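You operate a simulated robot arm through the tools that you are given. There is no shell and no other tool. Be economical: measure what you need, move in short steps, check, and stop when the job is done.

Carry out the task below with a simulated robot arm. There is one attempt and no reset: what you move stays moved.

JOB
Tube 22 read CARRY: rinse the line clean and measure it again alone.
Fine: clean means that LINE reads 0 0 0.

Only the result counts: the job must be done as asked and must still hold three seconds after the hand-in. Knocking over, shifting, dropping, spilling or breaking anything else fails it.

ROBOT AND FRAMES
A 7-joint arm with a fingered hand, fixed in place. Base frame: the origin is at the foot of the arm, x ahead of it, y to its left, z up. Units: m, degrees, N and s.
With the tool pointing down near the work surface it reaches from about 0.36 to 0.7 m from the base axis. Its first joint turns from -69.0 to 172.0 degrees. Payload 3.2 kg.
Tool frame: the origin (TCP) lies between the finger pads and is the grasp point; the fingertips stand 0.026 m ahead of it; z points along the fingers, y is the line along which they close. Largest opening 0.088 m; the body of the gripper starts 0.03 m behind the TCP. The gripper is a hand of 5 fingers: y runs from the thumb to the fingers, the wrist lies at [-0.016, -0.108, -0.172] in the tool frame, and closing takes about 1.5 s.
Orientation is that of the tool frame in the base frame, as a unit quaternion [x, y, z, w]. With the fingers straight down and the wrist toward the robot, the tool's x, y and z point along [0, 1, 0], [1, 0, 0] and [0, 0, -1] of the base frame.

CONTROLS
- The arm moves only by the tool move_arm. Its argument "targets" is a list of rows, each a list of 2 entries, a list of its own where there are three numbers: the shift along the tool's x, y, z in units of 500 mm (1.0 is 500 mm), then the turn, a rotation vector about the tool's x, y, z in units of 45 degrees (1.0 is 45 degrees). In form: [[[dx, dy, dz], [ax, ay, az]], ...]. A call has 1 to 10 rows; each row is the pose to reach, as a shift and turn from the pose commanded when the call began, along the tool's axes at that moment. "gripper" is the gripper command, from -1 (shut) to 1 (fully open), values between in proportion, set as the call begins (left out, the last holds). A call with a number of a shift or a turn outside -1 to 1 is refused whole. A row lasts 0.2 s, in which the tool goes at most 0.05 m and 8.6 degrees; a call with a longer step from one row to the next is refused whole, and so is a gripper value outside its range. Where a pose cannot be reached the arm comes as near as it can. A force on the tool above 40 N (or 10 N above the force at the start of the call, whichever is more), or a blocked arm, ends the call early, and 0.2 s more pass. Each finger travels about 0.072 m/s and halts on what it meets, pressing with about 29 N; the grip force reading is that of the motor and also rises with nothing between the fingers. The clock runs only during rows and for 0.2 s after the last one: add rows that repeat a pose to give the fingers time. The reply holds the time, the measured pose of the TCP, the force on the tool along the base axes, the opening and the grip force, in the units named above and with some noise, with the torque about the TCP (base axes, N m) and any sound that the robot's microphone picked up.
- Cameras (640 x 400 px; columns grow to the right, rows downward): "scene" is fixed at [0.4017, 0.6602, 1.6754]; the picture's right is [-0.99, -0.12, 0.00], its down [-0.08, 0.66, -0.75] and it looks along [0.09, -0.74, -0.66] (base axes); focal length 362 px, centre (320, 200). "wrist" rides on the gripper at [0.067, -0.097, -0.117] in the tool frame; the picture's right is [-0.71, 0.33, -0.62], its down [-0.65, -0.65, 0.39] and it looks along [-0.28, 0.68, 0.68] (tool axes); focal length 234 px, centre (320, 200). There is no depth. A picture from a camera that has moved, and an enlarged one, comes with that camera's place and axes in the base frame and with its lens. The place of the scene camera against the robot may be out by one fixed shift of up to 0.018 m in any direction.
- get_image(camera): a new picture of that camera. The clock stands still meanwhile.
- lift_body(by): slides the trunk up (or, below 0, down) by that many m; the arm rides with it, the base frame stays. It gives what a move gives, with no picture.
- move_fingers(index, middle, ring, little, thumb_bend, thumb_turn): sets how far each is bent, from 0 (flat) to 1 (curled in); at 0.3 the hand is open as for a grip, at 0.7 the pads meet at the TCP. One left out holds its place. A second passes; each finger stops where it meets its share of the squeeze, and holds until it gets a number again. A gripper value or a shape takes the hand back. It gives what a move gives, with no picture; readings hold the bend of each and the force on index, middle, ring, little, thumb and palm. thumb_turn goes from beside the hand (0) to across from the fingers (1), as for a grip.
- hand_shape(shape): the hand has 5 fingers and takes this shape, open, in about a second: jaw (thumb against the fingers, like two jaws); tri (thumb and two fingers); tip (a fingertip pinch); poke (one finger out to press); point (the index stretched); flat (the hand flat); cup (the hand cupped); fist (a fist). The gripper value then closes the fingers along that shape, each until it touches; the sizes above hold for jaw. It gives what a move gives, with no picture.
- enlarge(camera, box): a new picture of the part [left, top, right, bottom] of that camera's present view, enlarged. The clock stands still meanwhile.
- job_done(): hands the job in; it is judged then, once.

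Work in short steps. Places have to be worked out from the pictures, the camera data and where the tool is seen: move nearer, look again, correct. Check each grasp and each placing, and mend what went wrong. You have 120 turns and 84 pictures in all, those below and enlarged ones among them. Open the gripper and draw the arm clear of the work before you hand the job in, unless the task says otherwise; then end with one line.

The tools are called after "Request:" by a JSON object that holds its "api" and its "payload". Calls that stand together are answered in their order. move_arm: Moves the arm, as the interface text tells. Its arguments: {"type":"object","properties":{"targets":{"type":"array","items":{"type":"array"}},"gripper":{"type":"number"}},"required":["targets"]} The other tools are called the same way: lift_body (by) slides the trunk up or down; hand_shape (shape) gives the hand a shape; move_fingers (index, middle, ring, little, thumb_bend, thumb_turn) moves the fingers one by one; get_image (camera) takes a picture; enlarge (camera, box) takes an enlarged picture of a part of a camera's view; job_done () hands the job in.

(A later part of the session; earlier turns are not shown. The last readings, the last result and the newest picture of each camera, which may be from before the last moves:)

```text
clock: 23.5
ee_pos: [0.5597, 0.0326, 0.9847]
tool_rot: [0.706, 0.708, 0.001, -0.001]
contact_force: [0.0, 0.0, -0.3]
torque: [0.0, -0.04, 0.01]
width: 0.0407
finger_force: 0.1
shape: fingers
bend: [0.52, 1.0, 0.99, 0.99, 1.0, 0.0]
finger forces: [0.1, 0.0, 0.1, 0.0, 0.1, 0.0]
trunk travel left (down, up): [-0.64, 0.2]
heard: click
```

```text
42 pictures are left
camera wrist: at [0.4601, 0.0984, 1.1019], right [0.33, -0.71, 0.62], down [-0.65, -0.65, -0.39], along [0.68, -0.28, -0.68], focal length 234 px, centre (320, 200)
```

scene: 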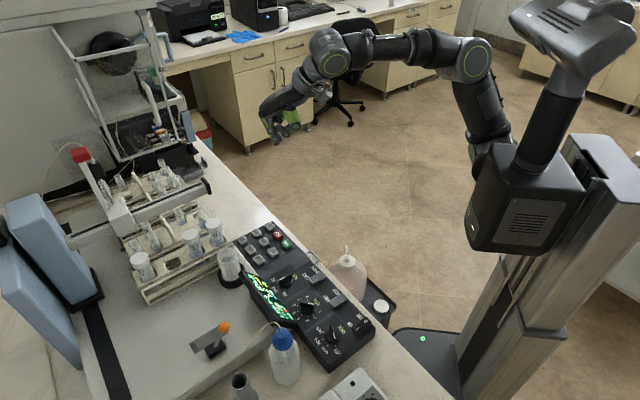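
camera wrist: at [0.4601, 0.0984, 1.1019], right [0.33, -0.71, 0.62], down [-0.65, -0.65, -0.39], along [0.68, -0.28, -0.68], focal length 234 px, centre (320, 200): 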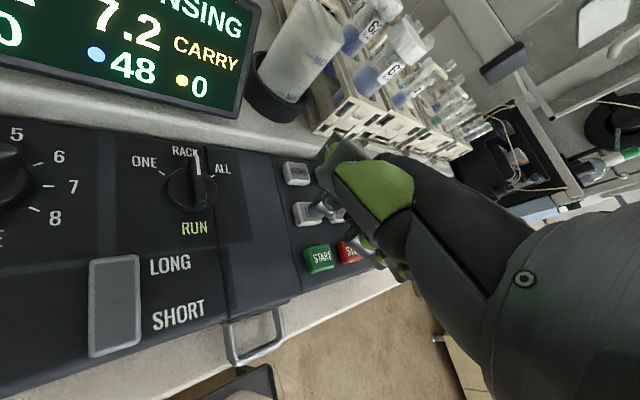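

Display says RINSING. I draw back and up while it rinses and then read the line.

Request:
{"api": "move_arm", "payload": {"targets": [[[0, -0.06, -0.06], [0, 0, 0]], [[0, -0.12, -0.12], [0, 0, 0]], [[0, -0.16, -0.18], [0, 0, 0]], [[0, -0.16, -0.2], [0, 0, 0]], [[0, -0.16, -0.2], [0, 0, 0]], [[0, -0.16, -0.2], [0, 0, 0]], [[0, -0.16, -0.2], [0, 0, 0]], [[0, -0.16, -0.2], [0, 0, 0]], [[0, -0.16, -0.2], [0, 0, 0]], [[0, -0.16, -0.2], [0, 0, 0]]]}}

Request:
{"api": "get_image", "payload": {"camera": "wrist"}}

```text
clock: 25.7
ee_pos: [0.4818, 0.0325, 1.0844]
tool_rot: [0.707, 0.708, 0.0, -0.002]
contact_force: [0.0, 0.0, 0.6]
torque: [0.0, -0.01, -0.01]
width: 0.0409
finger_force: 0.2
shape: fingers
bend: [0.52, 1.0, 0.99, 0.99, 1.0, 0.0]
finger forces: [0.0, 0.0, 0.0, 0.1, 0.0, 0.0]
trunk travel left (down, up): [-0.64, 0.2]
```

```text
41 pictures are left
camera wrist: at [0.3818, 0.0981, 1.2011], right [0.33, -0.71, 0.62], down [-0.65, -0.65, -0.39], along [0.68, -0.28, -0.68], focal length 234 px, centre (320, 200)
```

wrist: 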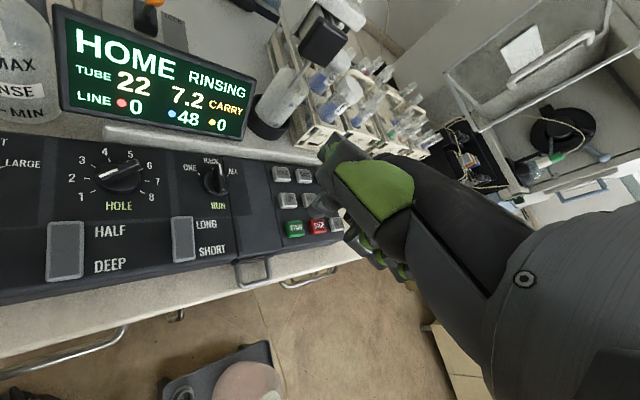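

Still rinsing at HOME. Meanwhile I change the hand to a fingertip pinch for the knobs and look.

Request:
{"api": "hand_shape", "payload": {"shape": "tip"}}

Request:
{"api": "move_arm", "payload": {"targets": [[[0, 0, 0], [0, 0, 0]], [[0, 0, 0], [0, 0, 0]], [[0, 0, 0], [0, 0, 0]], [[0, 0, 0], [0, 0, 0]], [[0, 0, 0], [0, 0, 0]], [[0, 0, 0], [0, 0, 0]], [[0, 0, 0], [0, 0, 0]], [[0, 0, 0], [0, 0, 0]], [[0, 0, 0], [0, 0, 0]], [[0, 0, 0], [0, 0, 0]]]}}

Request:
{"api": "get_image", "payload": {"camera": "wrist"}}

Request:
{"api": "enlarge", "payload": {"camera": "scene", "box": [220, 150, 400, 330]}}

```text
clock: 26.6
ee_pos: [0.4805, 0.032, 1.0837]
tool_rot: [0.707, 0.708, 0.0, 0.0]
contact_force: [-0.2, 0.0, 0.0]
torque: [0.0, -0.03, 0.02]
width: 0.0882
finger_force: 0.0
shape: tip
bend: [0.3, 0.98, 0.99, 0.99, 0.3, 0.97]
finger forces: [0.0, 0.0, 0.1, 0.1, 0.0, 0.0]
trunk travel left (down, up): [-0.64, 0.2]
```

```text
clock: 28.8
ee_pos: [0.4805, 0.032, 1.0844]
tool_rot: [0.706, 0.708, 0.001, 0.0]
contact_force: [0.8, 0.7, 0.7]
torque: [-0.01, 0.02, -0.01]
width: 0.0877
finger_force: 0.1
shape: tip
bend: [0.3, 0.98, 0.99, 0.99, 0.3, 0.97]
finger forces: [0.1, 0.1, 0.0, 0.0, 0.0, 0.0]
trunk travel left (down, up): [-0.64, 0.2]
```

```text
40 pictures are left
camera wrist: at [0.3818, 0.098, 1.2011], right [0.33, -0.71, 0.62], down [-0.65, -0.65, -0.39], along [0.68, -0.28, -0.68], focal length 234 px, centre (320, 200)
```

wrist: 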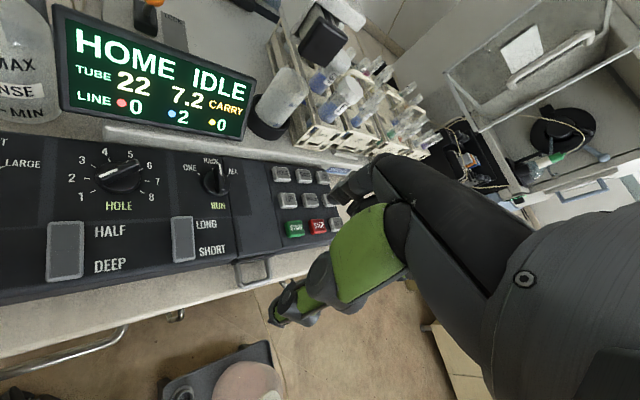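

```text
2.22 times, centred on (310, 240) of scene
camera zoom: at [0.4017, 0.6602, 1.6754], right [-0.99, -0.12, 0.0], down [-0.08, 0.66, -0.75], along [0.09, -0.74, -0.66], focal length 804 px, centre (342, 111)
```

zoom: 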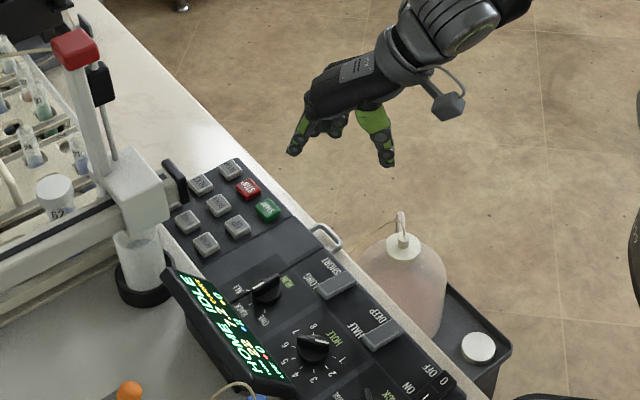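

One rinse brought LINE to 0 2 0; another is needed. The gantry stands clear of RINSE (~0.1 m left). I restore the pointing index and go back above RINSE.

Request:
{"api": "move_fingers", "payload": {"index": 0.52, "middle": 1.0, "ring": 1.0, "little": 1.0, "thumb_turn": 0.0, "thumb_bend": 1.0}}

Request:
{"api": "move_arm", "payload": {"targets": [[[0, 0.06, 0.06], [0, 0, 0]], [[0, 0.12, 0.12], [0, 0, 0]], [[0, 0.18, 0.18], [0, 0, 0]], [[0, 0.25, 0.18], [0, 0, 0]], [[0, 0.31, 0.18], [0, 0, 0]], [[0, 0.31, 0.2], [0, 0, 0]], [[0, 0.31, 0.2], [0, 0, 0]]]}}

Request:
{"api": "enlarge", "payload": {"camera": "wrist", "box": [180, 150, 380, 300]}}

```text
clock: 29.8
ee_pos: [0.4809, 0.0325, 1.0848]
tool_rot: [0.706, 0.708, 0.0, 0.0]
contact_force: [-0.4, 0.3, -0.6]
torque: [-0.02, -0.02, 0.0]
width: 0.0407
finger_force: 0.0
shape: fingers
bend: [0.52, 1.0, 1.0, 1.0, 1.0, 0.0]
finger forces: [0.0, 0.1, 0.0, 0.0, 0.1, 0.1]
trunk travel left (down, up): [-0.64, 0.2]
```

```text
clock: 31.4
ee_pos: [0.6364, 0.0318, 0.9827]
tool_rot: [0.706, 0.708, 0.0, -0.001]
contact_force: [-0.6, 0.4, -0.4]
torque: [-0.01, 0.02, 0.0]
width: 0.0408
finger_force: 0.0
shape: fingers
bend: [0.52, 1.0, 1.0, 1.0, 1.0, 0.0]
finger forces: [0.0, 0.0, 0.0, 0.0, 0.0, 0.0]
trunk travel left (down, up): [-0.64, 0.2]
```

```text
2.67 times, centred on (280, 225) of wrist
camera zoom: at [0.537, 0.0981, 1.1001], right [0.33, -0.71, 0.62], down [-0.65, -0.65, -0.39], along [0.68, -0.28, -0.68], focal length 624 px, centre (427, 133)
```

zoom: 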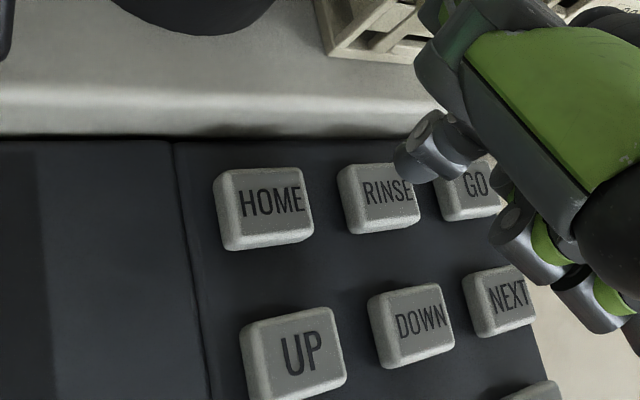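

Same alignment as before. I press RINSE again and draw back.

Request:
{"api": "move_arm", "payload": {"targets": [[[0, 0, 0.03], [0, 0, 0]], [[0, 0, 0.045], [0, 0, 0]], [[0, 0, 0.054], [0, 0, 0]], [[0, 0, 0.058], [0, 0, 0]], [[0, 0, 0.01], [0, 0, 0]], [[0, -0.08, 0], [0, 0, 0]], [[0, -0.16, 0], [0, 0, 0]], [[0, -0.22, -0.06], [0, 0, 0]], [[0, -0.28, -0.12], [0, 0, 0]], [[0, -0.31, -0.2], [0, 0, 0]]]}}

Request:
{"api": "hand_shape", "payload": {"shape": "tip"}}

Request:
{"api": "move_arm", "payload": {"targets": [[[0, 0, 0], [0, 0, 0]], [[0, 0, 0], [0, 0, 0]], [[0, 0, 0], [0, 0, 0]], [[0, 0, 0], [0, 0, 0]], [[0, 0, 0], [0, 0, 0]], [[0, 0, 0], [0, 0, 0]], [[0, 0, 0], [0, 0, 0]], [[0, 0, 0], [0, 0, 0]], [[0, 0, 0], [0, 0, 0]], [[0, 0, 0], [0, 0, 0]]]}}

Request:
{"api": "move_arm", "payload": {"targets": [[[0, 0, 0], [0, 0, 0]], [[0, 0, 0], [0, 0, 0]], [[0, 0, 0], [0, 0, 0]], [[0, 0, 0], [0, 0, 0]], [[0, 0, 0], [0, 0, 0]]]}}

Request:
{"api": "get_image", "payload": {"camera": "wrist"}}

```text
clock: 33.6
ee_pos: [0.4795, 0.033, 1.0843]
tool_rot: [0.706, 0.708, 0.002, -0.001]
contact_force: [1.0, -0.1, -0.1]
torque: [0.0, 0.01, 0.03]
width: 0.0408
finger_force: 0.2
shape: fingers
bend: [0.52, 1.0, 1.0, 1.0, 1.0, 0.0]
finger forces: [0.0, 0.0, 0.0, 0.0, 0.0, 0.1]
trunk travel left (down, up): [-0.64, 0.2]
heard: click
```

```text
clock: 34.5
ee_pos: [0.4809, 0.0317, 1.0819]
tool_rot: [0.706, 0.708, 0.0, -0.001]
contact_force: [1.0, 0.0, -0.6]
torque: [-0.01, -0.02, 0.0]
width: 0.0877
finger_force: 0.0
shape: tip
bend: [0.3, 0.98, 0.99, 0.99, 0.3, 0.97]
finger forces: [0.0, 0.0, 0.0, 0.0, 0.0, 0.0]
trunk travel left (down, up): [-0.64, 0.2]
```

```text
clock: 36.7
ee_pos: [0.481, 0.0319, 1.0831]
tool_rot: [0.707, 0.707, 0.001, -0.001]
contact_force: [-0.4, 0.1, 0.5]
torque: [0.0, 0.0, -0.03]
width: 0.0879
finger_force: 0.0
shape: tip
bend: [0.3, 0.98, 0.99, 0.99, 0.3, 0.97]
finger forces: [0.0, 0.1, 0.0, 0.0, 0.1, 0.1]
trunk travel left (down, up): [-0.64, 0.2]
```

```text
clock: 37.9
ee_pos: [0.4802, 0.0324, 1.0834]
tool_rot: [0.706, 0.708, 0.0, 0.0]
contact_force: [0.5, 0.3, 0.2]
torque: [-0.01, 0.01, 0.01]
width: 0.0877
finger_force: 0.1
shape: tip
bend: [0.3, 0.98, 0.99, 0.99, 0.3, 0.97]
finger forces: [0.1, 0.0, 0.0, 0.0, 0.0, 0.0]
trunk travel left (down, up): [-0.64, 0.2]
```

```text
37 pictures are left
camera wrist: at [0.3812, 0.0982, 1.2007], right [0.33, -0.71, 0.62], down [-0.65, -0.65, -0.39], along [0.68, -0.28, -0.68], focal length 234 px, centre (320, 200)
```

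wrist: 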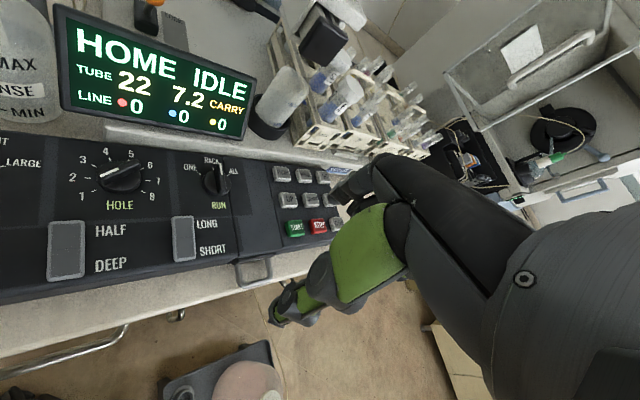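

LINE reads 0 0 0. Now the RUN knob (centre ≈ (0.550, 0.122)) must go to ONE; closing the pinch along x on the 45° handle should itself turn it the right way. I lower first (gantry arm is near), then slide in above the knob.

Request:
{"api": "move_arm", "payload": {"gripper": 0.4, "targets": [[[0, 0, 0.08], [0, 0, 0]], [[0, 0, 0.156], [0, 0, 0]], [[0.06, 0.046, 0.156], [0, 0, 0]], [[0.12, 0.092, 0.156], [0, 0, 0]], [[0.18, 0.138, 0.156], [0, 0, 0]], [[0.18, 0.138, 0.156], [0, 0, 0]]]}}

Request:
{"api": "get_image", "payload": {"camera": "wrist"}}

Request:
{"api": "enlarge", "payload": {"camera": "scene", "box": [230, 220, 350, 320]}}

```text
clock: 39.3
ee_pos: [0.5512, 0.1227, 1.0059]
tool_rot: [0.707, 0.707, 0.002, -0.002]
contact_force: [0.6, -0.4, 0.6]
torque: [0.0, 0.04, -0.01]
width: 0.0622
finger_force: 0.1
shape: tip
bend: [0.41, 0.98, 0.99, 0.99, 0.08, 0.99]
finger forces: [0.0, 0.0, 0.0, 0.1, 0.0, 0.0]
trunk travel left (down, up): [-0.64, 0.2]
```

```text
36 pictures are left
camera wrist: at [0.4512, 0.1883, 1.1236], right [0.33, -0.71, 0.62], down [-0.65, -0.65, -0.39], along [0.68, -0.28, -0.68], focal length 234 px, centre (320, 200)
```

wrist: 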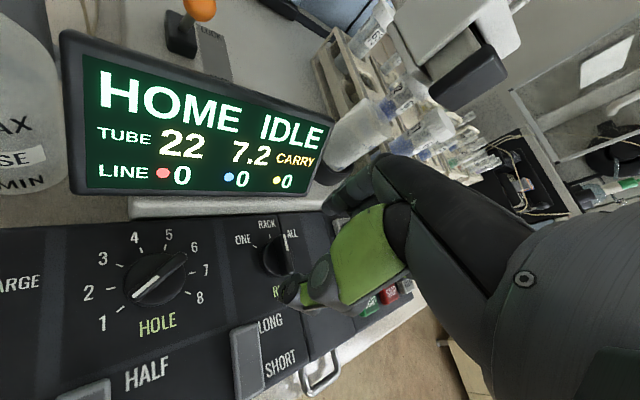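

```text
4.00 times, centred on (290, 270) of scene
camera zoom: at [0.4017, 0.6602, 1.6754], right [-0.99, -0.12, 0.0], down [-0.08, 0.66, -0.75], along [0.09, -0.74, -0.66], focal length 1447 px, centre (440, -80)
```

zoom: 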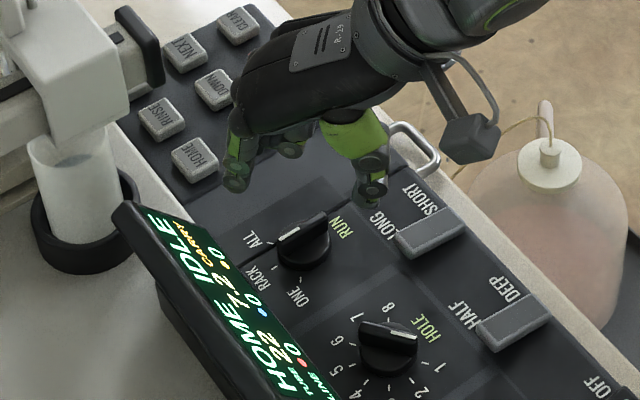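

The pinch straddles the RUN knob. I descend 40 mm gently.

Request:
{"api": "move_arm", "payload": {"targets": [[[0, 0, 0.03], [0, 0, 0]], [[0, 0, 0.06], [0, 0, 0]], [[0, 0, 0.08], [0, 0, 0]], [[0, 0, 0.08], [0, 0, 0]]]}}

Request:
{"api": "enlarge", "payload": {"camera": "wrist", "box": [200, 150, 400, 320]}}

Request:
{"api": "enlarge", "payload": {"camera": "scene", "box": [260, 230, 350, 310]}}

```text
clock: 40.3
ee_pos: [0.5571, 0.1143, 0.9847]
tool_rot: [0.714, 0.7, 0.022, -0.013]
contact_force: [0.6, -0.6, -0.1]
torque: [-0.01, 0.02, 0.01]
width: 0.0621
finger_force: 0.1
shape: tip
bend: [0.41, 0.98, 0.99, 0.99, 0.08, 0.99]
finger forces: [0.0, 0.0, 0.1, 0.0, 0.0, 0.0]
trunk travel left (down, up): [-0.64, 0.2]
```

```text
2.35 times, centred on (300, 235) of wrist
camera zoom: at [0.4567, 0.1766, 1.1038], right [0.31, -0.74, 0.59], down [-0.66, -0.62, -0.43], along [0.68, -0.26, -0.68], focal length 551 px, centre (367, 118)
```

zoom: 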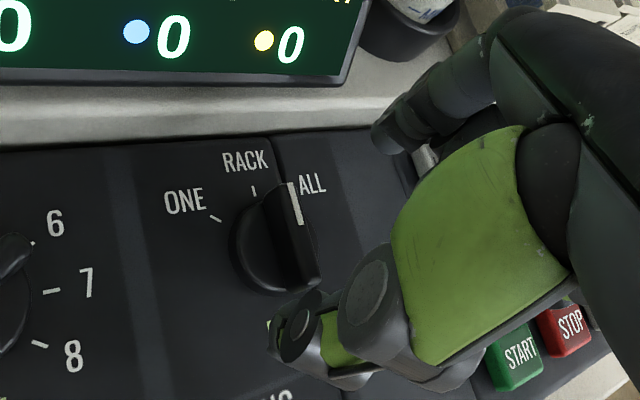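

```text
5.00 times, centred on (305, 270) of scene
camera zoom: at [0.4017, 0.6602, 1.6754], right [-0.99, -0.12, 0.0], down [-0.08, 0.66, -0.75], along [0.09, -0.74, -0.66], focal length 1809 px, centre (395, -150)
```

zoom: 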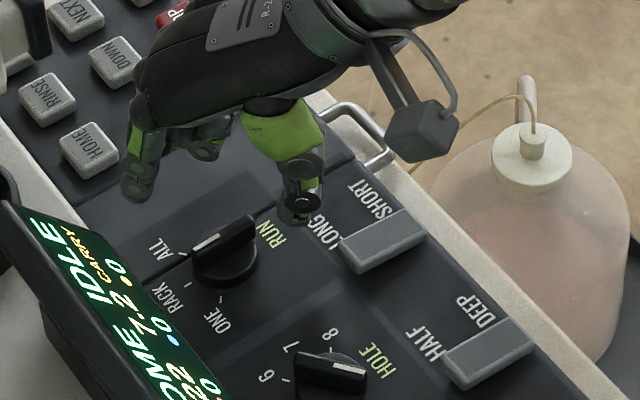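

The pose drifted off the command without contact force; I hold to see whether it settles.

Request:
{"api": "move_arm", "payload": {"targets": [[[0, 0, 0], [0, 0, 0]], [[0, 0, 0], [0, 0, 0]], [[0, 0, 0], [0, 0, 0]]]}}

```text
clock: 41.1
ee_pos: [0.5564, 0.1143, 0.9822]
tool_rot: [0.714, 0.7, 0.02, -0.014]
contact_force: [0.0, -0.4, 0.0]
torque: [0.03, -0.01, -0.03]
width: 0.0621
finger_force: 0.0
shape: tip
bend: [0.41, 0.98, 0.99, 0.99, 0.08, 0.99]
finger forces: [0.1, 0.0, 0.0, 0.0, 0.1, 0.0]
trunk travel left (down, up): [-0.64, 0.2]
```

Probably an arm-joint limit. I go back up 40 mm by the arm and lower with the trunk instead.

Request:
{"api": "move_arm", "payload": {"targets": [[[0, 0, -0.04], [0, 0, 0]], [[0, 0, -0.08], [0, 0, 0]], [[0, 0, -0.1], [0, 0, 0]], [[0, 0, -0.1], [0, 0, 0]]]}}

Request:
{"api": "lift_body", "payload": {"by": -0.035}}

```text
clock: 42.1
ee_pos: [0.557, 0.1108, 1.025]
tool_rot: [0.715, 0.699, 0.011, -0.012]
contact_force: [-0.9, 0.1, -0.3]
torque: [0.0, 0.0, 0.0]
width: 0.0621
finger_force: 0.0
shape: tip
bend: [0.41, 0.98, 0.99, 0.99, 0.08, 0.99]
finger forces: [0.0, 0.0, 0.1, 0.1, 0.1, 0.0]
trunk travel left (down, up): [-0.64, 0.2]
```

```text
clock: 42.9
ee_pos: [0.5546, 0.1152, 0.991]
tool_rot: [0.711, 0.703, 0.013, -0.011]
contact_force: [0.6, 0.2, 0.4]
torque: [-0.01, 0.0, -0.01]
width: 0.0619
finger_force: 0.0
shape: tip
bend: [0.41, 0.98, 0.99, 0.99, 0.08, 0.99]
finger forces: [0.0, 0.0, 0.0, 0.1, 0.1, 0.0]
trunk travel left (down, up): [-0.605, 0.235]
```

Still off by 1 cm. I look at the whole arm.

Request:
{"api": "get_image", "payload": {"camera": "scene"}}

```text
32 pictures are left
```

scene: 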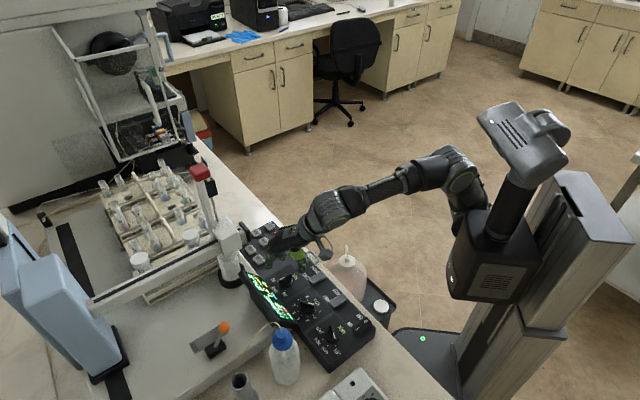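

No collision visible. I try the arm higher relative to the trunk (trunk −0.1, arm +0.1) to leave the joint limit.

Request:
{"api": "move_arm", "payload": {"targets": [[[0, 0, -0.08], [0, 0, 0]], [[0, 0, -0.14], [0, 0, 0]], [[0, 0, -0.14], [0, 0, 0]]]}}

Request:
{"api": "lift_body", "payload": {"by": -0.06}}

Request:
{"api": "move_arm", "payload": {"targets": [[[0, 0, 0], [0, 0, 0]], [[0, 0, 0], [0, 0, 0]]]}}

```text
clock: 43.6
ee_pos: [0.5512, 0.1151, 1.0693]
tool_rot: [0.709, 0.705, 0.019, -0.007]
contact_force: [0.6, -0.1, -0.5]
torque: [-0.03, 0.01, 0.01]
width: 0.0619
finger_force: 0.0
shape: tip
bend: [0.41, 0.98, 0.99, 0.99, 0.08, 0.99]
finger forces: [0.0, 0.1, 0.0, 0.1, 0.0, 0.0]
trunk travel left (down, up): [-0.605, 0.235]
```

```text
clock: 44.6
ee_pos: [0.5525, 0.1127, 1.0068]
tool_rot: [0.712, 0.702, 0.017, -0.01]
contact_force: [-0.4, 0.2, -0.2]
torque: [0.0, -0.02, 0.01]
width: 0.0619
finger_force: 0.1
shape: tip
bend: [0.41, 0.98, 0.99, 0.99, 0.08, 0.99]
finger forces: [0.1, 0.0, 0.0, 0.1, 0.0, 0.0]
trunk travel left (down, up): [-0.545, 0.295]
```

```text
clock: 45.2
ee_pos: [0.5536, 0.1113, 1.0043]
tool_rot: [0.712, 0.701, 0.016, -0.012]
contact_force: [-0.6, 0.8, -1.2]
torque: [0.02, 0.01, -0.03]
width: 0.0619
finger_force: 0.1
shape: tip
bend: [0.41, 0.98, 0.99, 0.99, 0.08, 0.99]
finger forces: [0.1, 0.0, 0.0, 0.1, 0.0, 0.0]
trunk travel left (down, up): [-0.545, 0.295]
```

I command an explicit correction of the offset (shift +11 mm y, small turn) and see if it is followed.

Request:
{"api": "move_arm", "payload": {"targets": [[[0.0228, -0.004, 0], [0.007, -0.05, -0.02]], [[0.0228, -0.004, 0], [0.007, -0.05, -0.02]], [[0.0228, -0.004, 0], [0.007, -0.05, -0.02]]]}}

```text
clock: 46.2
ee_pos: [0.5544, 0.116, 1.0181]
tool_rot: [0.711, 0.703, 0.014, -0.004]
contact_force: [1.0, -0.3, 0.2]
torque: [0.0, -0.03, 0.03]
width: 0.0621
finger_force: 0.2
shape: tip
bend: [0.41, 0.98, 0.99, 0.99, 0.08, 0.99]
finger forces: [0.0, 0.0, 0.0, 0.1, 0.0, 0.0]
trunk travel left (down, up): [-0.545, 0.295]
stopped in row 3: the arm was blocked; the commanded pose is now the measured one
```

The arm is blocked by something. I zoom at the hand near the gantry end.

Request:
{"api": "enlarge", "payload": {"camera": "scene", "box": [200, 170, 360, 290]}}

Request:
{"api": "get_image", "payload": {"camera": "wrist"}}

```text
3.33 times, centred on (280, 230) of scene
camera zoom: at [0.4017, 0.6602, 1.6754], right [-0.99, -0.12, 0.0], down [-0.08, 0.66, -0.75], along [0.09, -0.74, -0.66], focal length 1206 px, centre (453, 100)
```

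zoom: 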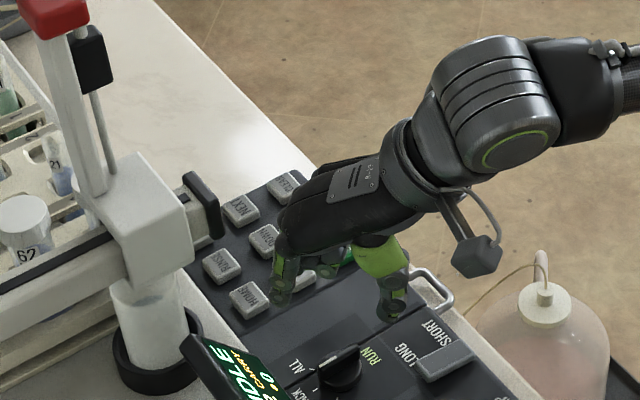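

```text
30 pictures are left
camera wrist: at [0.4534, 0.1792, 1.136], right [0.32, -0.73, 0.61], down [-0.66, -0.63, -0.41], along [0.69, -0.27, -0.68], focal length 234 px, centre (320, 200)
```

wrist: 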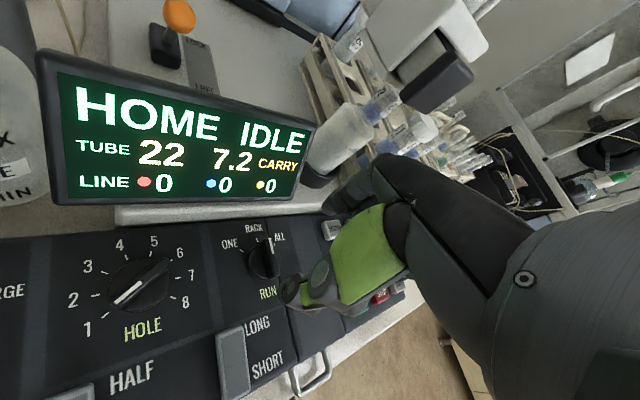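

No hand contact visible; likely the upper arm is blocked by the torso. I retreat up/back and turn the hand to a more radial yaw.

Request:
{"api": "move_arm", "payload": {"targets": [[[0, -0.04, -0.08], [0, 0, 0]], [[0, -0.1, -0.14], [0, 0, 0]], [[-0.06, -0.16, -0.2], [0, 0, 0]], [[-0.06, -0.16, -0.2], [0, 0, 0]]]}}

Request:
{"api": "enlarge", "payload": {"camera": "scene", "box": [280, 80, 600, 320]}}

```text
refused: row 3 steps farther than a row can; nothing moved
```

```text
1.67 times, centred on (440, 200) of scene
camera zoom: at [0.4017, 0.6602, 1.6754], right [-0.99, -0.12, 0.0], down [-0.08, 0.66, -0.75], along [0.09, -0.74, -0.66], focal length 603 px, centre (120, 200)
```

zoom: 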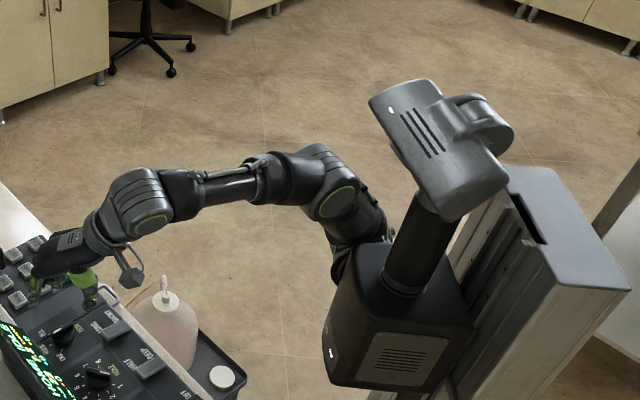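

The right arm's upper link lies against the torso when the hand is at yaw 0 over here. I retreat and turn the hand 45° so the forearm comes from the right (panel-aligned), then push knobs with the index.

Request:
{"api": "move_arm", "payload": {"targets": [[[0, -0.02, -0.08], [0, 0, 0]], [[0, -0.08, -0.12], [0, 0, 0]], [[-0.05, -0.12, -0.12], [0.001, -0.01, -0.17]], [[-0.1, -0.12, -0.12], [0.002, -0.02, -0.34]], [[-0.14, -0.12, -0.12], [0.004, -0.03, -0.51]], [[-0.14, -0.12, -0.12], [0.005, -0.04, -0.68]], [[-0.14, -0.12, -0.12], [0.006, -0.04, -0.85]], [[-0.14, -0.12, -0.12], [0.006, -0.04, -1.0]], [[-0.14, -0.12, -0.12], [0.006, -0.04, -1.0]]]}}

Request:
{"api": "move_fingers", "payload": {"index": 0.6, "middle": 1.0, "ring": 1.0, "little": 1.0, "thumb_turn": 0.0, "thumb_bend": 1.0}}

```text
clock: 48.2
ee_pos: [0.4914, 0.0479, 1.073]
tool_rot: [0.385, 0.923, -0.001, 0.01]
contact_force: [0.7, 0.8, 0.3]
torque: [-0.01, 0.01, -0.02]
width: 0.0621
finger_force: 0.2
shape: tip
bend: [0.41, 0.98, 0.99, 0.99, 0.08, 0.99]
finger forces: [0.0, 0.0, 0.1, 0.0, 0.0, 0.0]
trunk travel left (down, up): [-0.545, 0.295]
```

```text
clock: 49.2
ee_pos: [0.4922, 0.0464, 1.073]
tool_rot: [0.386, 0.923, -0.001, 0.011]
contact_force: [0.0, -0.9, -0.2]
torque: [0.02, 0.01, 0.01]
width: 0.0433
finger_force: 0.0
shape: fingers
bend: [0.6, 1.0, 1.0, 1.0, 1.0, 0.0]
finger forces: [0.0, 0.0, 0.0, 0.0, 0.0, 0.1]
trunk travel left (down, up): [-0.545, 0.295]
```

The turn went freely. In panel coordinates (u up, v right) RUN is at u≈0.475, v≈0.303. I move the fingertip to just right of the pointer's end, above it.

Request:
{"api": "move_arm", "payload": {"targets": [[[-0.01, 0.06, 0.03], [0, 0, 0]], [[-0.02, 0.12, 0.06], [0, 0, 0]], [[-0.032, 0.174, 0.08], [0, 0, 0]], [[-0.032, 0.174, 0.08], [0, 0, 0]]]}}

Request:
{"api": "get_image", "payload": {"camera": "wrist"}}

Request:
{"api": "enlarge", "payload": {"camera": "scene", "box": [220, 210, 360, 310]}}

```text
clock: 50.2
ee_pos: [0.5668, 0.0951, 1.0345]
tool_rot: [0.386, 0.922, -0.001, 0.01]
contact_force: [-0.1, 0.0, 0.8]
torque: [-0.02, -0.02, 0.0]
width: 0.0433
finger_force: 0.1
shape: fingers
bend: [0.6, 1.0, 1.0, 1.0, 1.0, 0.0]
finger forces: [0.0, 0.1, 0.1, 0.0, 0.1, 0.1]
trunk travel left (down, up): [-0.545, 0.295]
```

```text
28 pictures are left
camera wrist: at [0.4447, 0.0749, 1.15], right [0.72, -0.26, 0.64], down [0.0, -0.93, -0.38], along [0.69, 0.27, -0.67], focal length 234 px, centre (320, 200)
```

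wrist: 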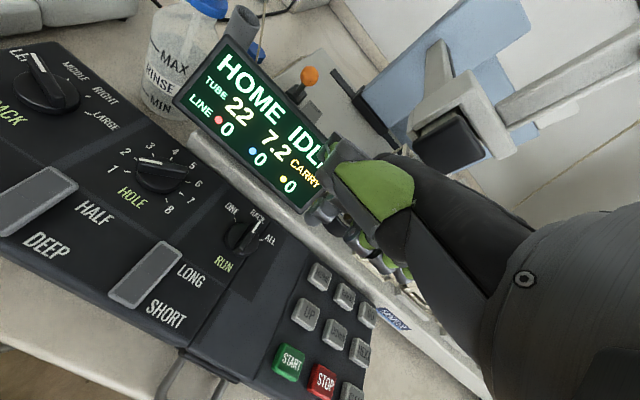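

```text
4.00 times, centred on (290, 260) of scene
camera zoom: at [0.4017, 0.6602, 1.6754], right [-0.99, -0.12, 0.0], down [-0.08, 0.66, -0.75], along [0.09, -0.74, -0.66], focal length 1447 px, centre (440, -40)
```

zoom: 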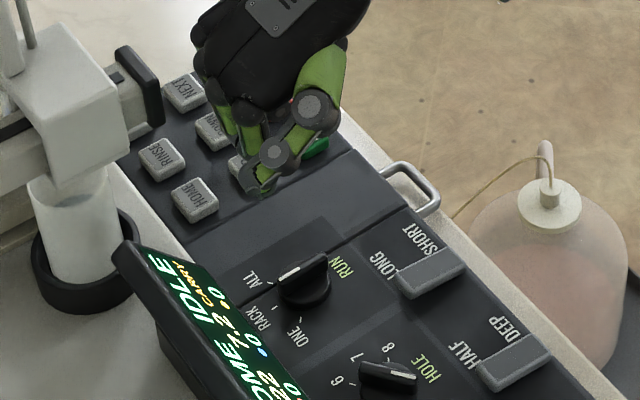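

Fingertip is right of the RUN handle's end as planned. I descend to about 15 mm above the panel.

Request:
{"api": "move_arm", "payload": {"targets": [[[0, 0, 0.05], [0, 0, 0]], [[0, 0, 0.09], [0, 0, 0]], [[0, 0, 0.112], [0, 0, 0]], [[0, 0, 0.112], [0, 0, 0]]]}}

Request:
{"api": "enlarge", "payload": {"camera": "wrist", "box": [180, 140, 380, 280]}}

Request:
{"api": "enlarge", "payload": {"camera": "scene", "box": [260, 230, 350, 300]}}

```text
clock: 51.2
ee_pos: [0.5666, 0.0954, 0.9793]
tool_rot: [0.386, 0.923, -0.001, 0.011]
contact_force: [0.5, 0.3, 0.3]
torque: [0.0, -0.02, -0.01]
width: 0.043
finger_force: 0.1
shape: fingers
bend: [0.6, 1.0, 1.0, 1.0, 1.0, 0.0]
finger forces: [0.0, 0.0, 0.0, 0.1, 0.0, 0.1]
trunk travel left (down, up): [-0.545, 0.295]
```

```text
2.86 times, centred on (280, 210) of wrist
camera zoom: at [0.4461, 0.0753, 1.0939], right [0.72, -0.26, 0.64], down [0.0, -0.93, -0.38], along [0.69, 0.27, -0.67], focal length 669 px, centre (434, 171)
```

zoom: 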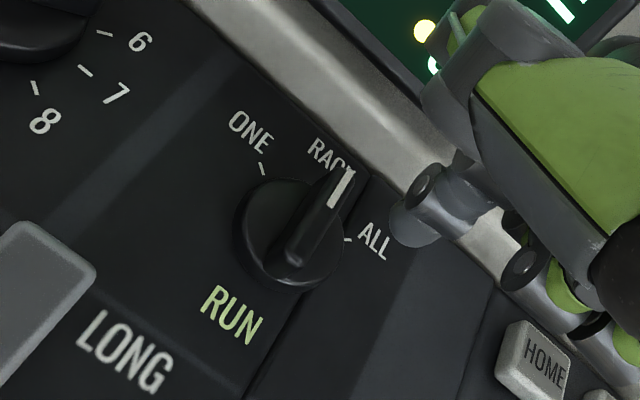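

```text
5.71 times, centred on (305, 265) of scene
camera zoom: at [0.4017, 0.6602, 1.6754], right [-0.99, -0.12, 0.0], down [-0.08, 0.66, -0.75], along [0.09, -0.74, -0.66], focal length 2067 px, centre (406, -171)
```

zoom: 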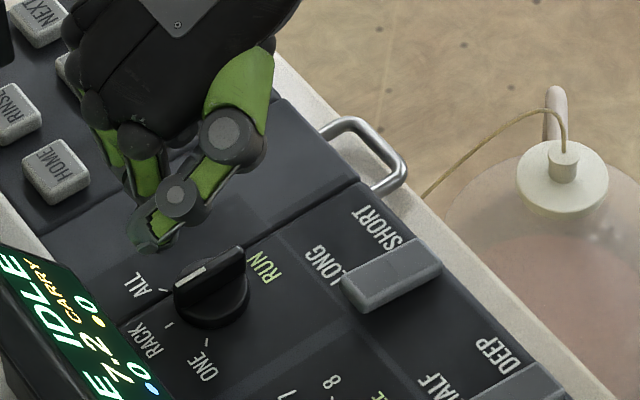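

Tip u≈0.490, v≈0.330; handle spans u 0.457–0.487 at v≈0.301. I push left along an arc for about 50°.

Request:
{"api": "move_arm", "payload": {"targets": [[[0.015, -0.009, 0], [0, 0, 0]], [[0.028, -0.009, 0], [0, 0, 0]], [[0.036, -0.004, 0], [0, 0, 0]], [[0.044, 0.001, 0], [0, 0, 0]], [[0.055, 0.0046, 0], [0, 0, 0]], [[0.062, 0.005, 0], [0, 0, 0]], [[0.062, 0.005, 0], [0, 0, 0]]]}}

Request:
{"api": "enlarge", "payload": {"camera": "wrist", "box": [180, 140, 380, 280]}}

```text
clock: 52.9
ee_pos: [0.5471, 0.1195, 0.9779]
tool_rot: [0.387, 0.922, -0.003, 0.01]
contact_force: [0.9, -0.5, 0.0]
torque: [-0.02, -0.03, 0.0]
width: 0.0427
finger_force: 0.1
shape: fingers
bend: [0.6, 1.0, 1.0, 1.0, 1.0, 0.0]
finger forces: [0.1, 0.0, 0.1, 0.1, 0.0, 0.0]
trunk travel left (down, up): [-0.545, 0.295]
```

```text
2.86 times, centred on (280, 210) of wrist
camera zoom: at [0.4265, 0.0995, 1.0931], right [0.72, -0.26, 0.64], down [0.0, -0.93, -0.38], along [0.69, 0.27, -0.67], focal length 669 px, centre (434, 171)
```

zoom: 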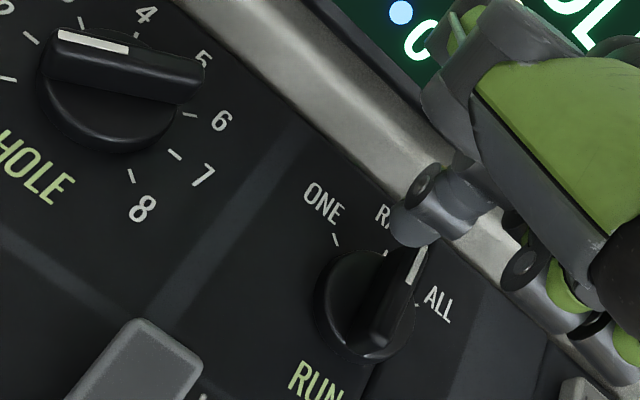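

The finger slipped past beyond the handle's end. I go back right, 10 mm lower in u, and push again.

Request:
{"api": "move_arm", "payload": {"targets": [[[-0.035, 0.0, 0], [0, 0, 0]], [[-0.066, -0.0, 0], [0, 0, 0]], [[-0.066, -0.024, 0], [0, 0, 0]], [[-0.036, -0.024, 0], [0, 0, 0]], [[-0.026, -0.02, 0], [0, 0, 0]], [[-0.016, -0.014, 0], [0, 0, 0]], [[-0.006, -0.008, 0], [0, 0, 0]], [[0.002, -0.004, 0], [0, 0, 0]], [[0.002, -0.004, 0], [0, 0, 0]]]}}

Request:
{"api": "enlarge", "payload": {"camera": "wrist", "box": [180, 140, 380, 280]}}

```text
clock: 54.9
ee_pos: [0.5445, 0.12, 0.9777]
tool_rot: [0.386, 0.922, -0.002, 0.011]
contact_force: [-0.4, -0.8, 1.4]
torque: [-0.01, 0.0, -0.01]
width: 0.0429
finger_force: 0.0
shape: fingers
bend: [0.6, 1.0, 1.0, 1.0, 1.0, 0.0]
finger forces: [0.1, 0.0, 0.1, 0.0, 0.0, 0.0]
trunk travel left (down, up): [-0.545, 0.295]
```

```text
2.86 times, centred on (280, 210) of wrist
camera zoom: at [0.4245, 0.0992, 1.093], right [0.72, -0.26, 0.64], down [0.0, -0.93, -0.38], along [0.69, 0.27, -0.67], focal length 669 px, centre (434, 171)
```

zoom: 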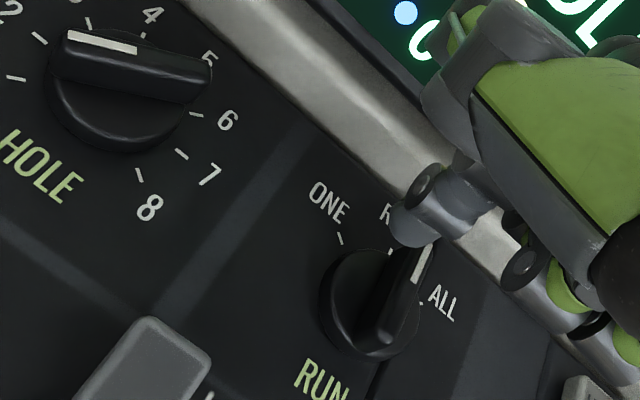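

Still no contact; the tip is probably above the handle. I go back right, 13 mm deeper, and push again.

Request:
{"api": "move_arm", "payload": {"targets": [[[-0.035, 0.0, 0], [0, 0, 0]], [[-0.068, 0.0, 0], [0, 0, 0]], [[-0.068, -0.012, 0.026], [0, 0, 0]], [[-0.046, -0.018, 0.026], [0, 0, 0]], [[-0.034, -0.018, 0.026], [0, 0, 0]], [[-0.024, -0.014, 0.026], [0, 0, 0]], [[-0.014, -0.009, 0.026], [0, 0, 0]], [[-0.006, -0.004, 0.026], [0, 0, 0]], [[0.0, 0.0, 0.026], [0, 0, 0]], [[0.0, 0.0, 0.026], [0, 0, 0]]]}}

Request:
{"api": "enlarge", "payload": {"camera": "wrist", "box": [180, 140, 380, 280]}}

```text
clock: 57.0
ee_pos: [0.5483, 0.1186, 0.9627]
tool_rot: [0.386, 0.922, -0.001, 0.008]
contact_force: [11.2, -5.0, -0.5]
torque: [-0.06, -0.16, -0.27]
width: 0.0425
finger_force: 4.8
shape: fingers
bend: [0.56, 1.0, 1.0, 1.0, 1.0, 0.0]
finger forces: [10.5, 0.0, 0.0, 0.0, 0.0, 0.1]
trunk travel left (down, up): [-0.545, 0.295]
```

```text
2.86 times, centred on (280, 210) of wrist
camera zoom: at [0.427, 0.0978, 1.079], right [0.72, -0.27, 0.64], down [0.0, -0.92, -0.38], along [0.69, 0.27, -0.67], focal length 669 px, centre (434, 171)
```

zoom: 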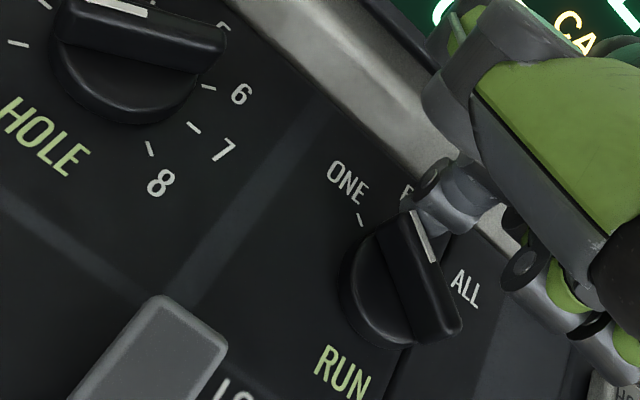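

Contact: handle has turned ~47° left. I withdraw the finger and check whether it settled on ONE.

Request:
{"api": "move_arm", "payload": {"targets": [[[0.003, 0.002, 0], [0, 0, 0]], [[0.003, 0.002, 0], [0, 0, 0]], [[-0.03, 0.012, 0], [0, 0, 0]], [[-0.04, 0.012, -0.06], [0, 0, 0]], [[-0.04, -0.02, -0.12], [0, 0, 0]], [[-0.04, -0.08, -0.14], [0, 0, 0]], [[-0.04, -0.08, -0.14], [0, 0, 0]]]}}

Request:
{"api": "get_image", "payload": {"camera": "wrist"}}

```text
clock: 58.6
ee_pos: [0.5297, 0.0779, 1.035]
tool_rot: [0.386, 0.923, -0.002, 0.011]
contact_force: [-0.5, 0.2, 0.0]
torque: [0.02, 0.02, -0.01]
width: 0.0429
finger_force: 0.1
shape: fingers
bend: [0.6, 1.0, 1.0, 1.0, 1.0, 0.0]
finger forces: [0.0, 0.0, 0.1, 0.0, 0.1, 0.0]
trunk travel left (down, up): [-0.545, 0.295]
```

```text
21 pictures are left
camera wrist: at [0.4098, 0.0572, 1.1499], right [0.72, -0.26, 0.64], down [0.0, -0.93, -0.38], along [0.69, 0.27, -0.67], focal length 234 px, centre (320, 200)
```

wrist: 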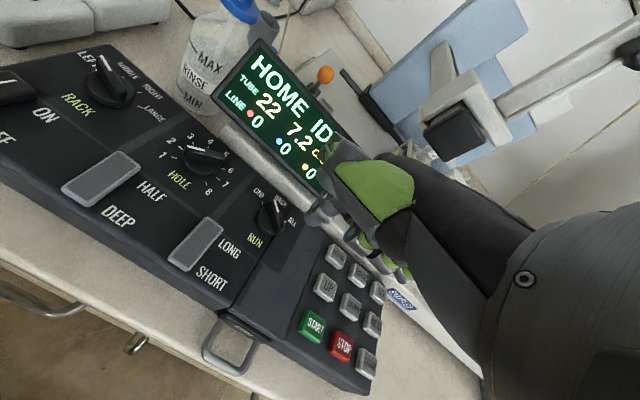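

Request:
{"api": "enlarge", "payload": {"camera": "wrist", "box": [150, 120, 310, 260]}}

```text
2.86 times, centred on (230, 190) of wrist
camera zoom: at [0.4098, 0.0572, 1.1499], right [0.72, -0.26, 0.64], down [0.0, -0.93, -0.38], along [0.69, 0.27, -0.67], focal length 669 px, centre (577, 229)
```

zoom: 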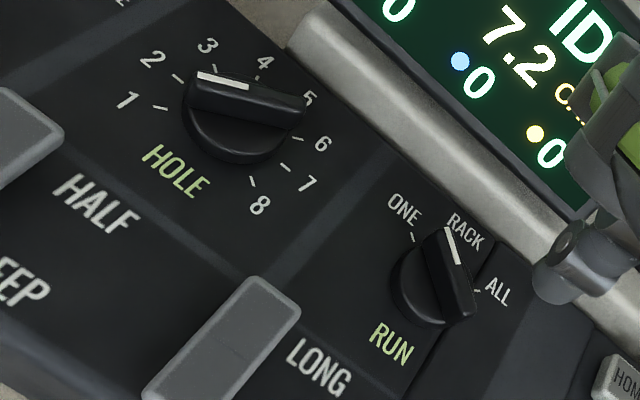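

RUN handle now at ~48° left, i.e. at ONE. Next HOLE: the finger starts below the knob (u≈0.454, v≈0.211) and will orbit clockwise pushing the white end. I move over there first, still high.

Request:
{"api": "move_arm", "payload": {"targets": [[[0.07, 0, 0], [0, 0, 0]], [[0.14, 0.002, 0.03], [0, 0, 0]], [[0.205, 0.0046, 0.08], [0, 0, 0]], [[0.205, 0.0046, 0.1], [0, 0, 0]], [[0.205, 0.0046, 0.1], [0, 0, 0]]]}}

Request:
{"api": "enlarge", "payload": {"camera": "wrist", "box": [180, 130, 400, 290]}}

```text
clock: 59.9
ee_pos: [0.4575, 0.1512, 0.9829]
tool_rot: [0.386, 0.923, -0.002, 0.01]
contact_force: [1.0, -0.1, -0.5]
torque: [-0.01, 0.0, 0.0]
width: 0.0432
finger_force: 0.1
shape: fingers
bend: [0.6, 1.0, 1.0, 1.0, 1.0, 0.0]
finger forces: [0.0, 0.0, 0.1, 0.0, 0.0, 0.1]
trunk travel left (down, up): [-0.545, 0.295]
```

```text
2.50 times, centred on (290, 210) of wrist
camera zoom: at [0.3385, 0.1309, 1.0978], right [0.72, -0.26, 0.64], down [0.0, -0.93, -0.38], along [0.69, 0.27, -0.67], focal length 585 px, centre (395, 175)
```

zoom: 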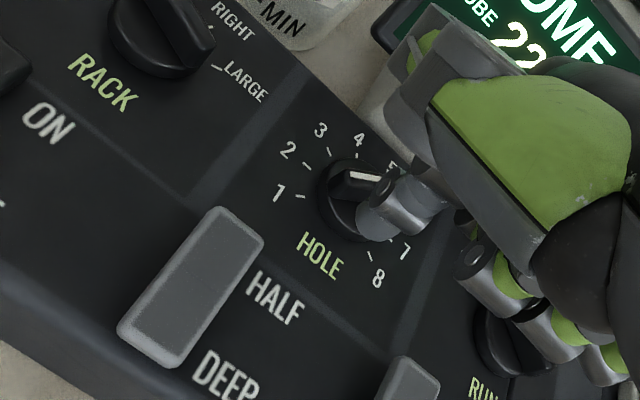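

The tip sits ~27 mm below the knob centre as planned. I lower 19 mm and orbit clockwise to about 7/8 of the turn.

Request:
{"api": "move_arm", "payload": {"targets": [[[0, 0, 0.039], [0, 0, 0]], [[0.018, 0.022, 0.039], [0, 0, 0]], [[0.0294, 0.0316, 0.039], [0, 0, 0]], [[0.0372, 0.0436, 0.039], [0, 0, 0]], [[0.039, 0.0578, 0.039], [0, 0, 0]], [[0.0348, 0.0716, 0.039], [0, 0, 0]], [[0.0274, 0.0804, 0.039], [0, 0, 0]], [[0.0274, 0.0804, 0.039], [0, 0, 0]]]}}

Request:
{"api": "enlarge", "payload": {"camera": "wrist", "box": [180, 130, 400, 290]}}

```text
clock: 61.6
ee_pos: [0.4794, 0.1897, 0.9627]
tool_rot: [0.385, 0.923, -0.002, 0.011]
contact_force: [-0.6, 0.8, 0.2]
torque: [-0.03, 0.01, 0.02]
width: 0.0431
finger_force: 0.1
shape: fingers
bend: [0.6, 1.0, 1.0, 1.0, 1.0, 0.0]
finger forces: [0.5, 0.0, 0.0, 0.0, 0.1, 0.0]
trunk travel left (down, up): [-0.545, 0.295]
```

```text
2.50 times, centred on (290, 210) of wrist
camera zoom: at [0.3592, 0.169, 1.0784], right [0.72, -0.26, 0.64], down [0.0, -0.93, -0.38], along [0.69, 0.27, -0.67], focal length 585 px, centre (395, 175)
```

zoom: 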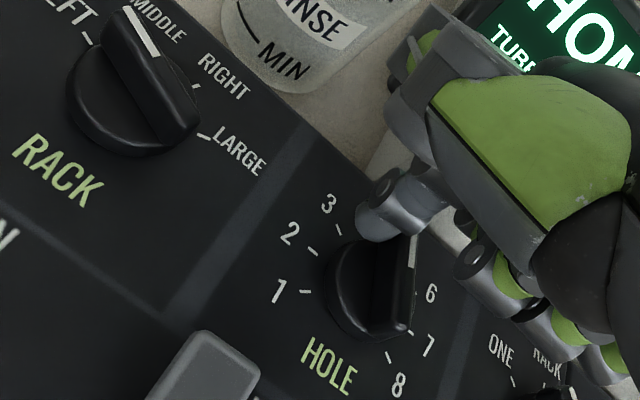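

Handle is now ~11° left of up (near 4). I continue the orbit by ~28° to reach 5.

Request:
{"api": "move_arm", "payload": {"targets": [[[-0.0064, 0.0042, 0], [0, 0, 0]], [[-0.014, 0.0065, 0], [0, 0, 0]], [[-0.014, 0.0065, 0], [0, 0, 0]]]}}

Request:
{"api": "enlarge", "payload": {"camera": "wrist", "box": [240, 190, 380, 290]}}

```text
clock: 62.5
ee_pos: [0.4864, 0.1862, 0.9636]
tool_rot: [0.386, 0.923, -0.001, 0.011]
contact_force: [-0.3, 0.3, 0.2]
torque: [0.03, 0.02, 0.01]
width: 0.0429
finger_force: 0.1
shape: fingers
bend: [0.6, 1.0, 1.0, 1.0, 1.0, 0.0]
finger forces: [0.1, 0.0, 0.0, 0.0, 0.0, 0.0]
trunk travel left (down, up): [-0.545, 0.295]
```

```text
4.00 times, centred on (310, 240) of wrist
camera zoom: at [0.3663, 0.1661, 1.0787], right [0.72, -0.26, 0.64], down [0.0, -0.93, -0.38], along [0.69, 0.27, -0.67], focal length 937 px, centre (360, 40)
```

zoom: 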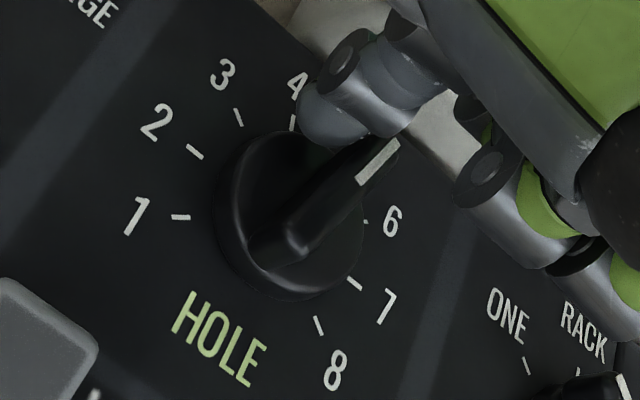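

The pointer is 18° right of up: hole 5. I withdraw left and up, then move above START.

Request:
{"api": "move_arm", "payload": {"targets": [[[0.03, 0.0, 0], [0, 0, 0]], [[0.03, -0.01, -0.07], [0, 0, 0]], [[0.0, -0.05, -0.12], [0, 0, 0]], [[-0.08, -0.09, -0.12], [0, 0, 0]], [[-0.16, -0.13, -0.12], [0, 0, 0]], [[-0.24, -0.165, -0.12], [0, 0, 0]], [[-0.32, -0.179, -0.1], [0, 0, 0]], [[-0.39, -0.179, -0.06], [0, 0, 0]], [[-0.39, -0.179, -0.05], [0, 0, 0]], [[-0.39, -0.179, -0.05], [0, 0, 0]]]}}

Request:
{"api": "get_image", "payload": {"camera": "wrist"}}

```text
clock: 64.7
ee_pos: [0.5591, -0.0158, 0.9921]
tool_rot: [0.385, 0.923, -0.002, 0.011]
contact_force: [0.3, -1.1, 0.0]
torque: [-0.03, 0.01, 0.0]
width: 0.0431
finger_force: 0.1
shape: fingers
bend: [0.6, 1.0, 1.0, 1.0, 1.0, 0.0]
finger forces: [0.0, 0.1, 0.0, 0.1, 0.1, 0.1]
trunk travel left (down, up): [-0.545, 0.295]
```

```text
16 pictures are left
camera wrist: at [0.4393, -0.0362, 1.1069], right [0.72, -0.26, 0.64], down [0.0, -0.93, -0.38], along [0.69, 0.27, -0.67], focal length 234 px, centre (320, 200)
```

wrist: 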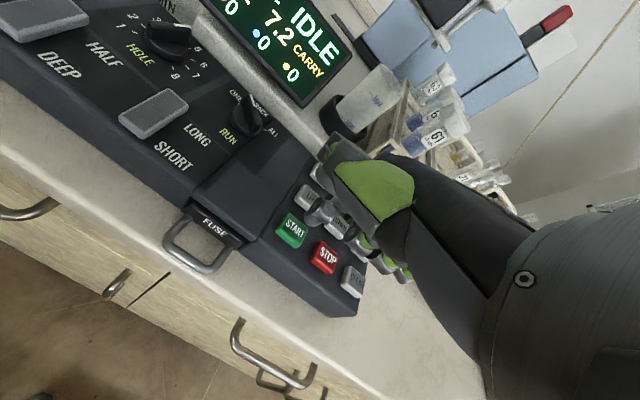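

Request:
{"api": "enlarge", "payload": {"camera": "wrist", "box": [110, 0, 370, 280]}}

```text
1.43 times, centred on (240, 140) of wrist
camera zoom: at [0.4393, -0.0362, 1.1069], right [0.72, -0.26, 0.64], down [0.0, -0.93, -0.38], along [0.69, 0.27, -0.67], focal length 334 px, centre (434, 286)
```

zoom: 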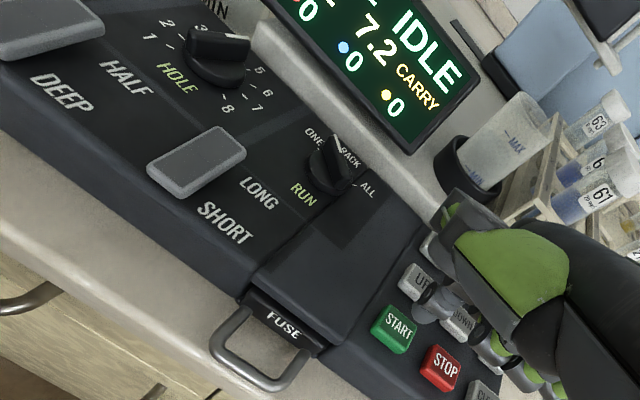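

Tip is about 5 mm up-panel of START's centre; I correct and press START, then draw back.

Request:
{"api": "move_arm", "payload": {"targets": [[[-0.002, -0.009, 0.03], [0, 0, 0]], [[-0.002, -0.009, 0.06], [0, 0, 0]], [[-0.002, -0.009, 0.07], [0, 0, 0]], [[-0.002, -0.009, 0.077], [0, 0, 0]], [[-0.002, -0.009, 0.082], [0, 0, 0]], [[-0.002, -0.009, 0.04], [0, 0, 0]], [[-0.002, -0.06, -0.04], [0, 0, 0]], [[-0.002, -0.1, -0.1], [0, 0, 0]]]}}

Request:
{"api": "get_image", "payload": {"camera": "wrist"}}

```text
clock: 66.5
ee_pos: [0.5231, -0.0503, 1.041]
tool_rot: [0.386, 0.923, -0.002, 0.011]
contact_force: [0.7, -0.5, 0.6]
torque: [0.0, 0.0, 0.01]
width: 0.0432
finger_force: 0.1
shape: fingers
bend: [0.6, 1.0, 1.0, 1.0, 1.0, 0.0]
finger forces: [0.1, 0.0, 0.0, 0.0, 0.0, 0.0]
trunk travel left (down, up): [-0.545, 0.295]
heard: click
```

```text
14 pictures are left
camera wrist: at [0.402, -0.0714, 1.1566], right [0.72, -0.26, 0.64], down [0.0, -0.93, -0.38], along [0.69, 0.27, -0.67], focal length 234 px, centre (320, 200)
```

wrist: 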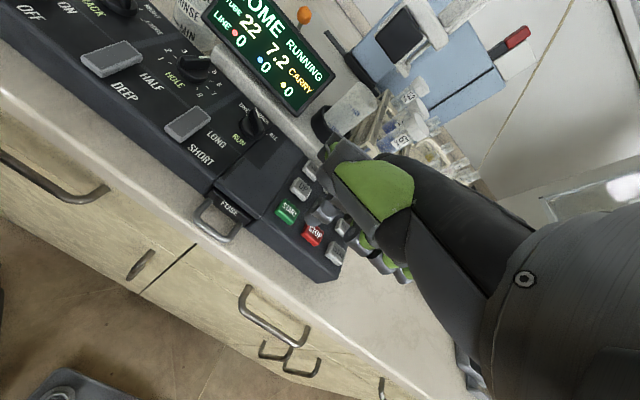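

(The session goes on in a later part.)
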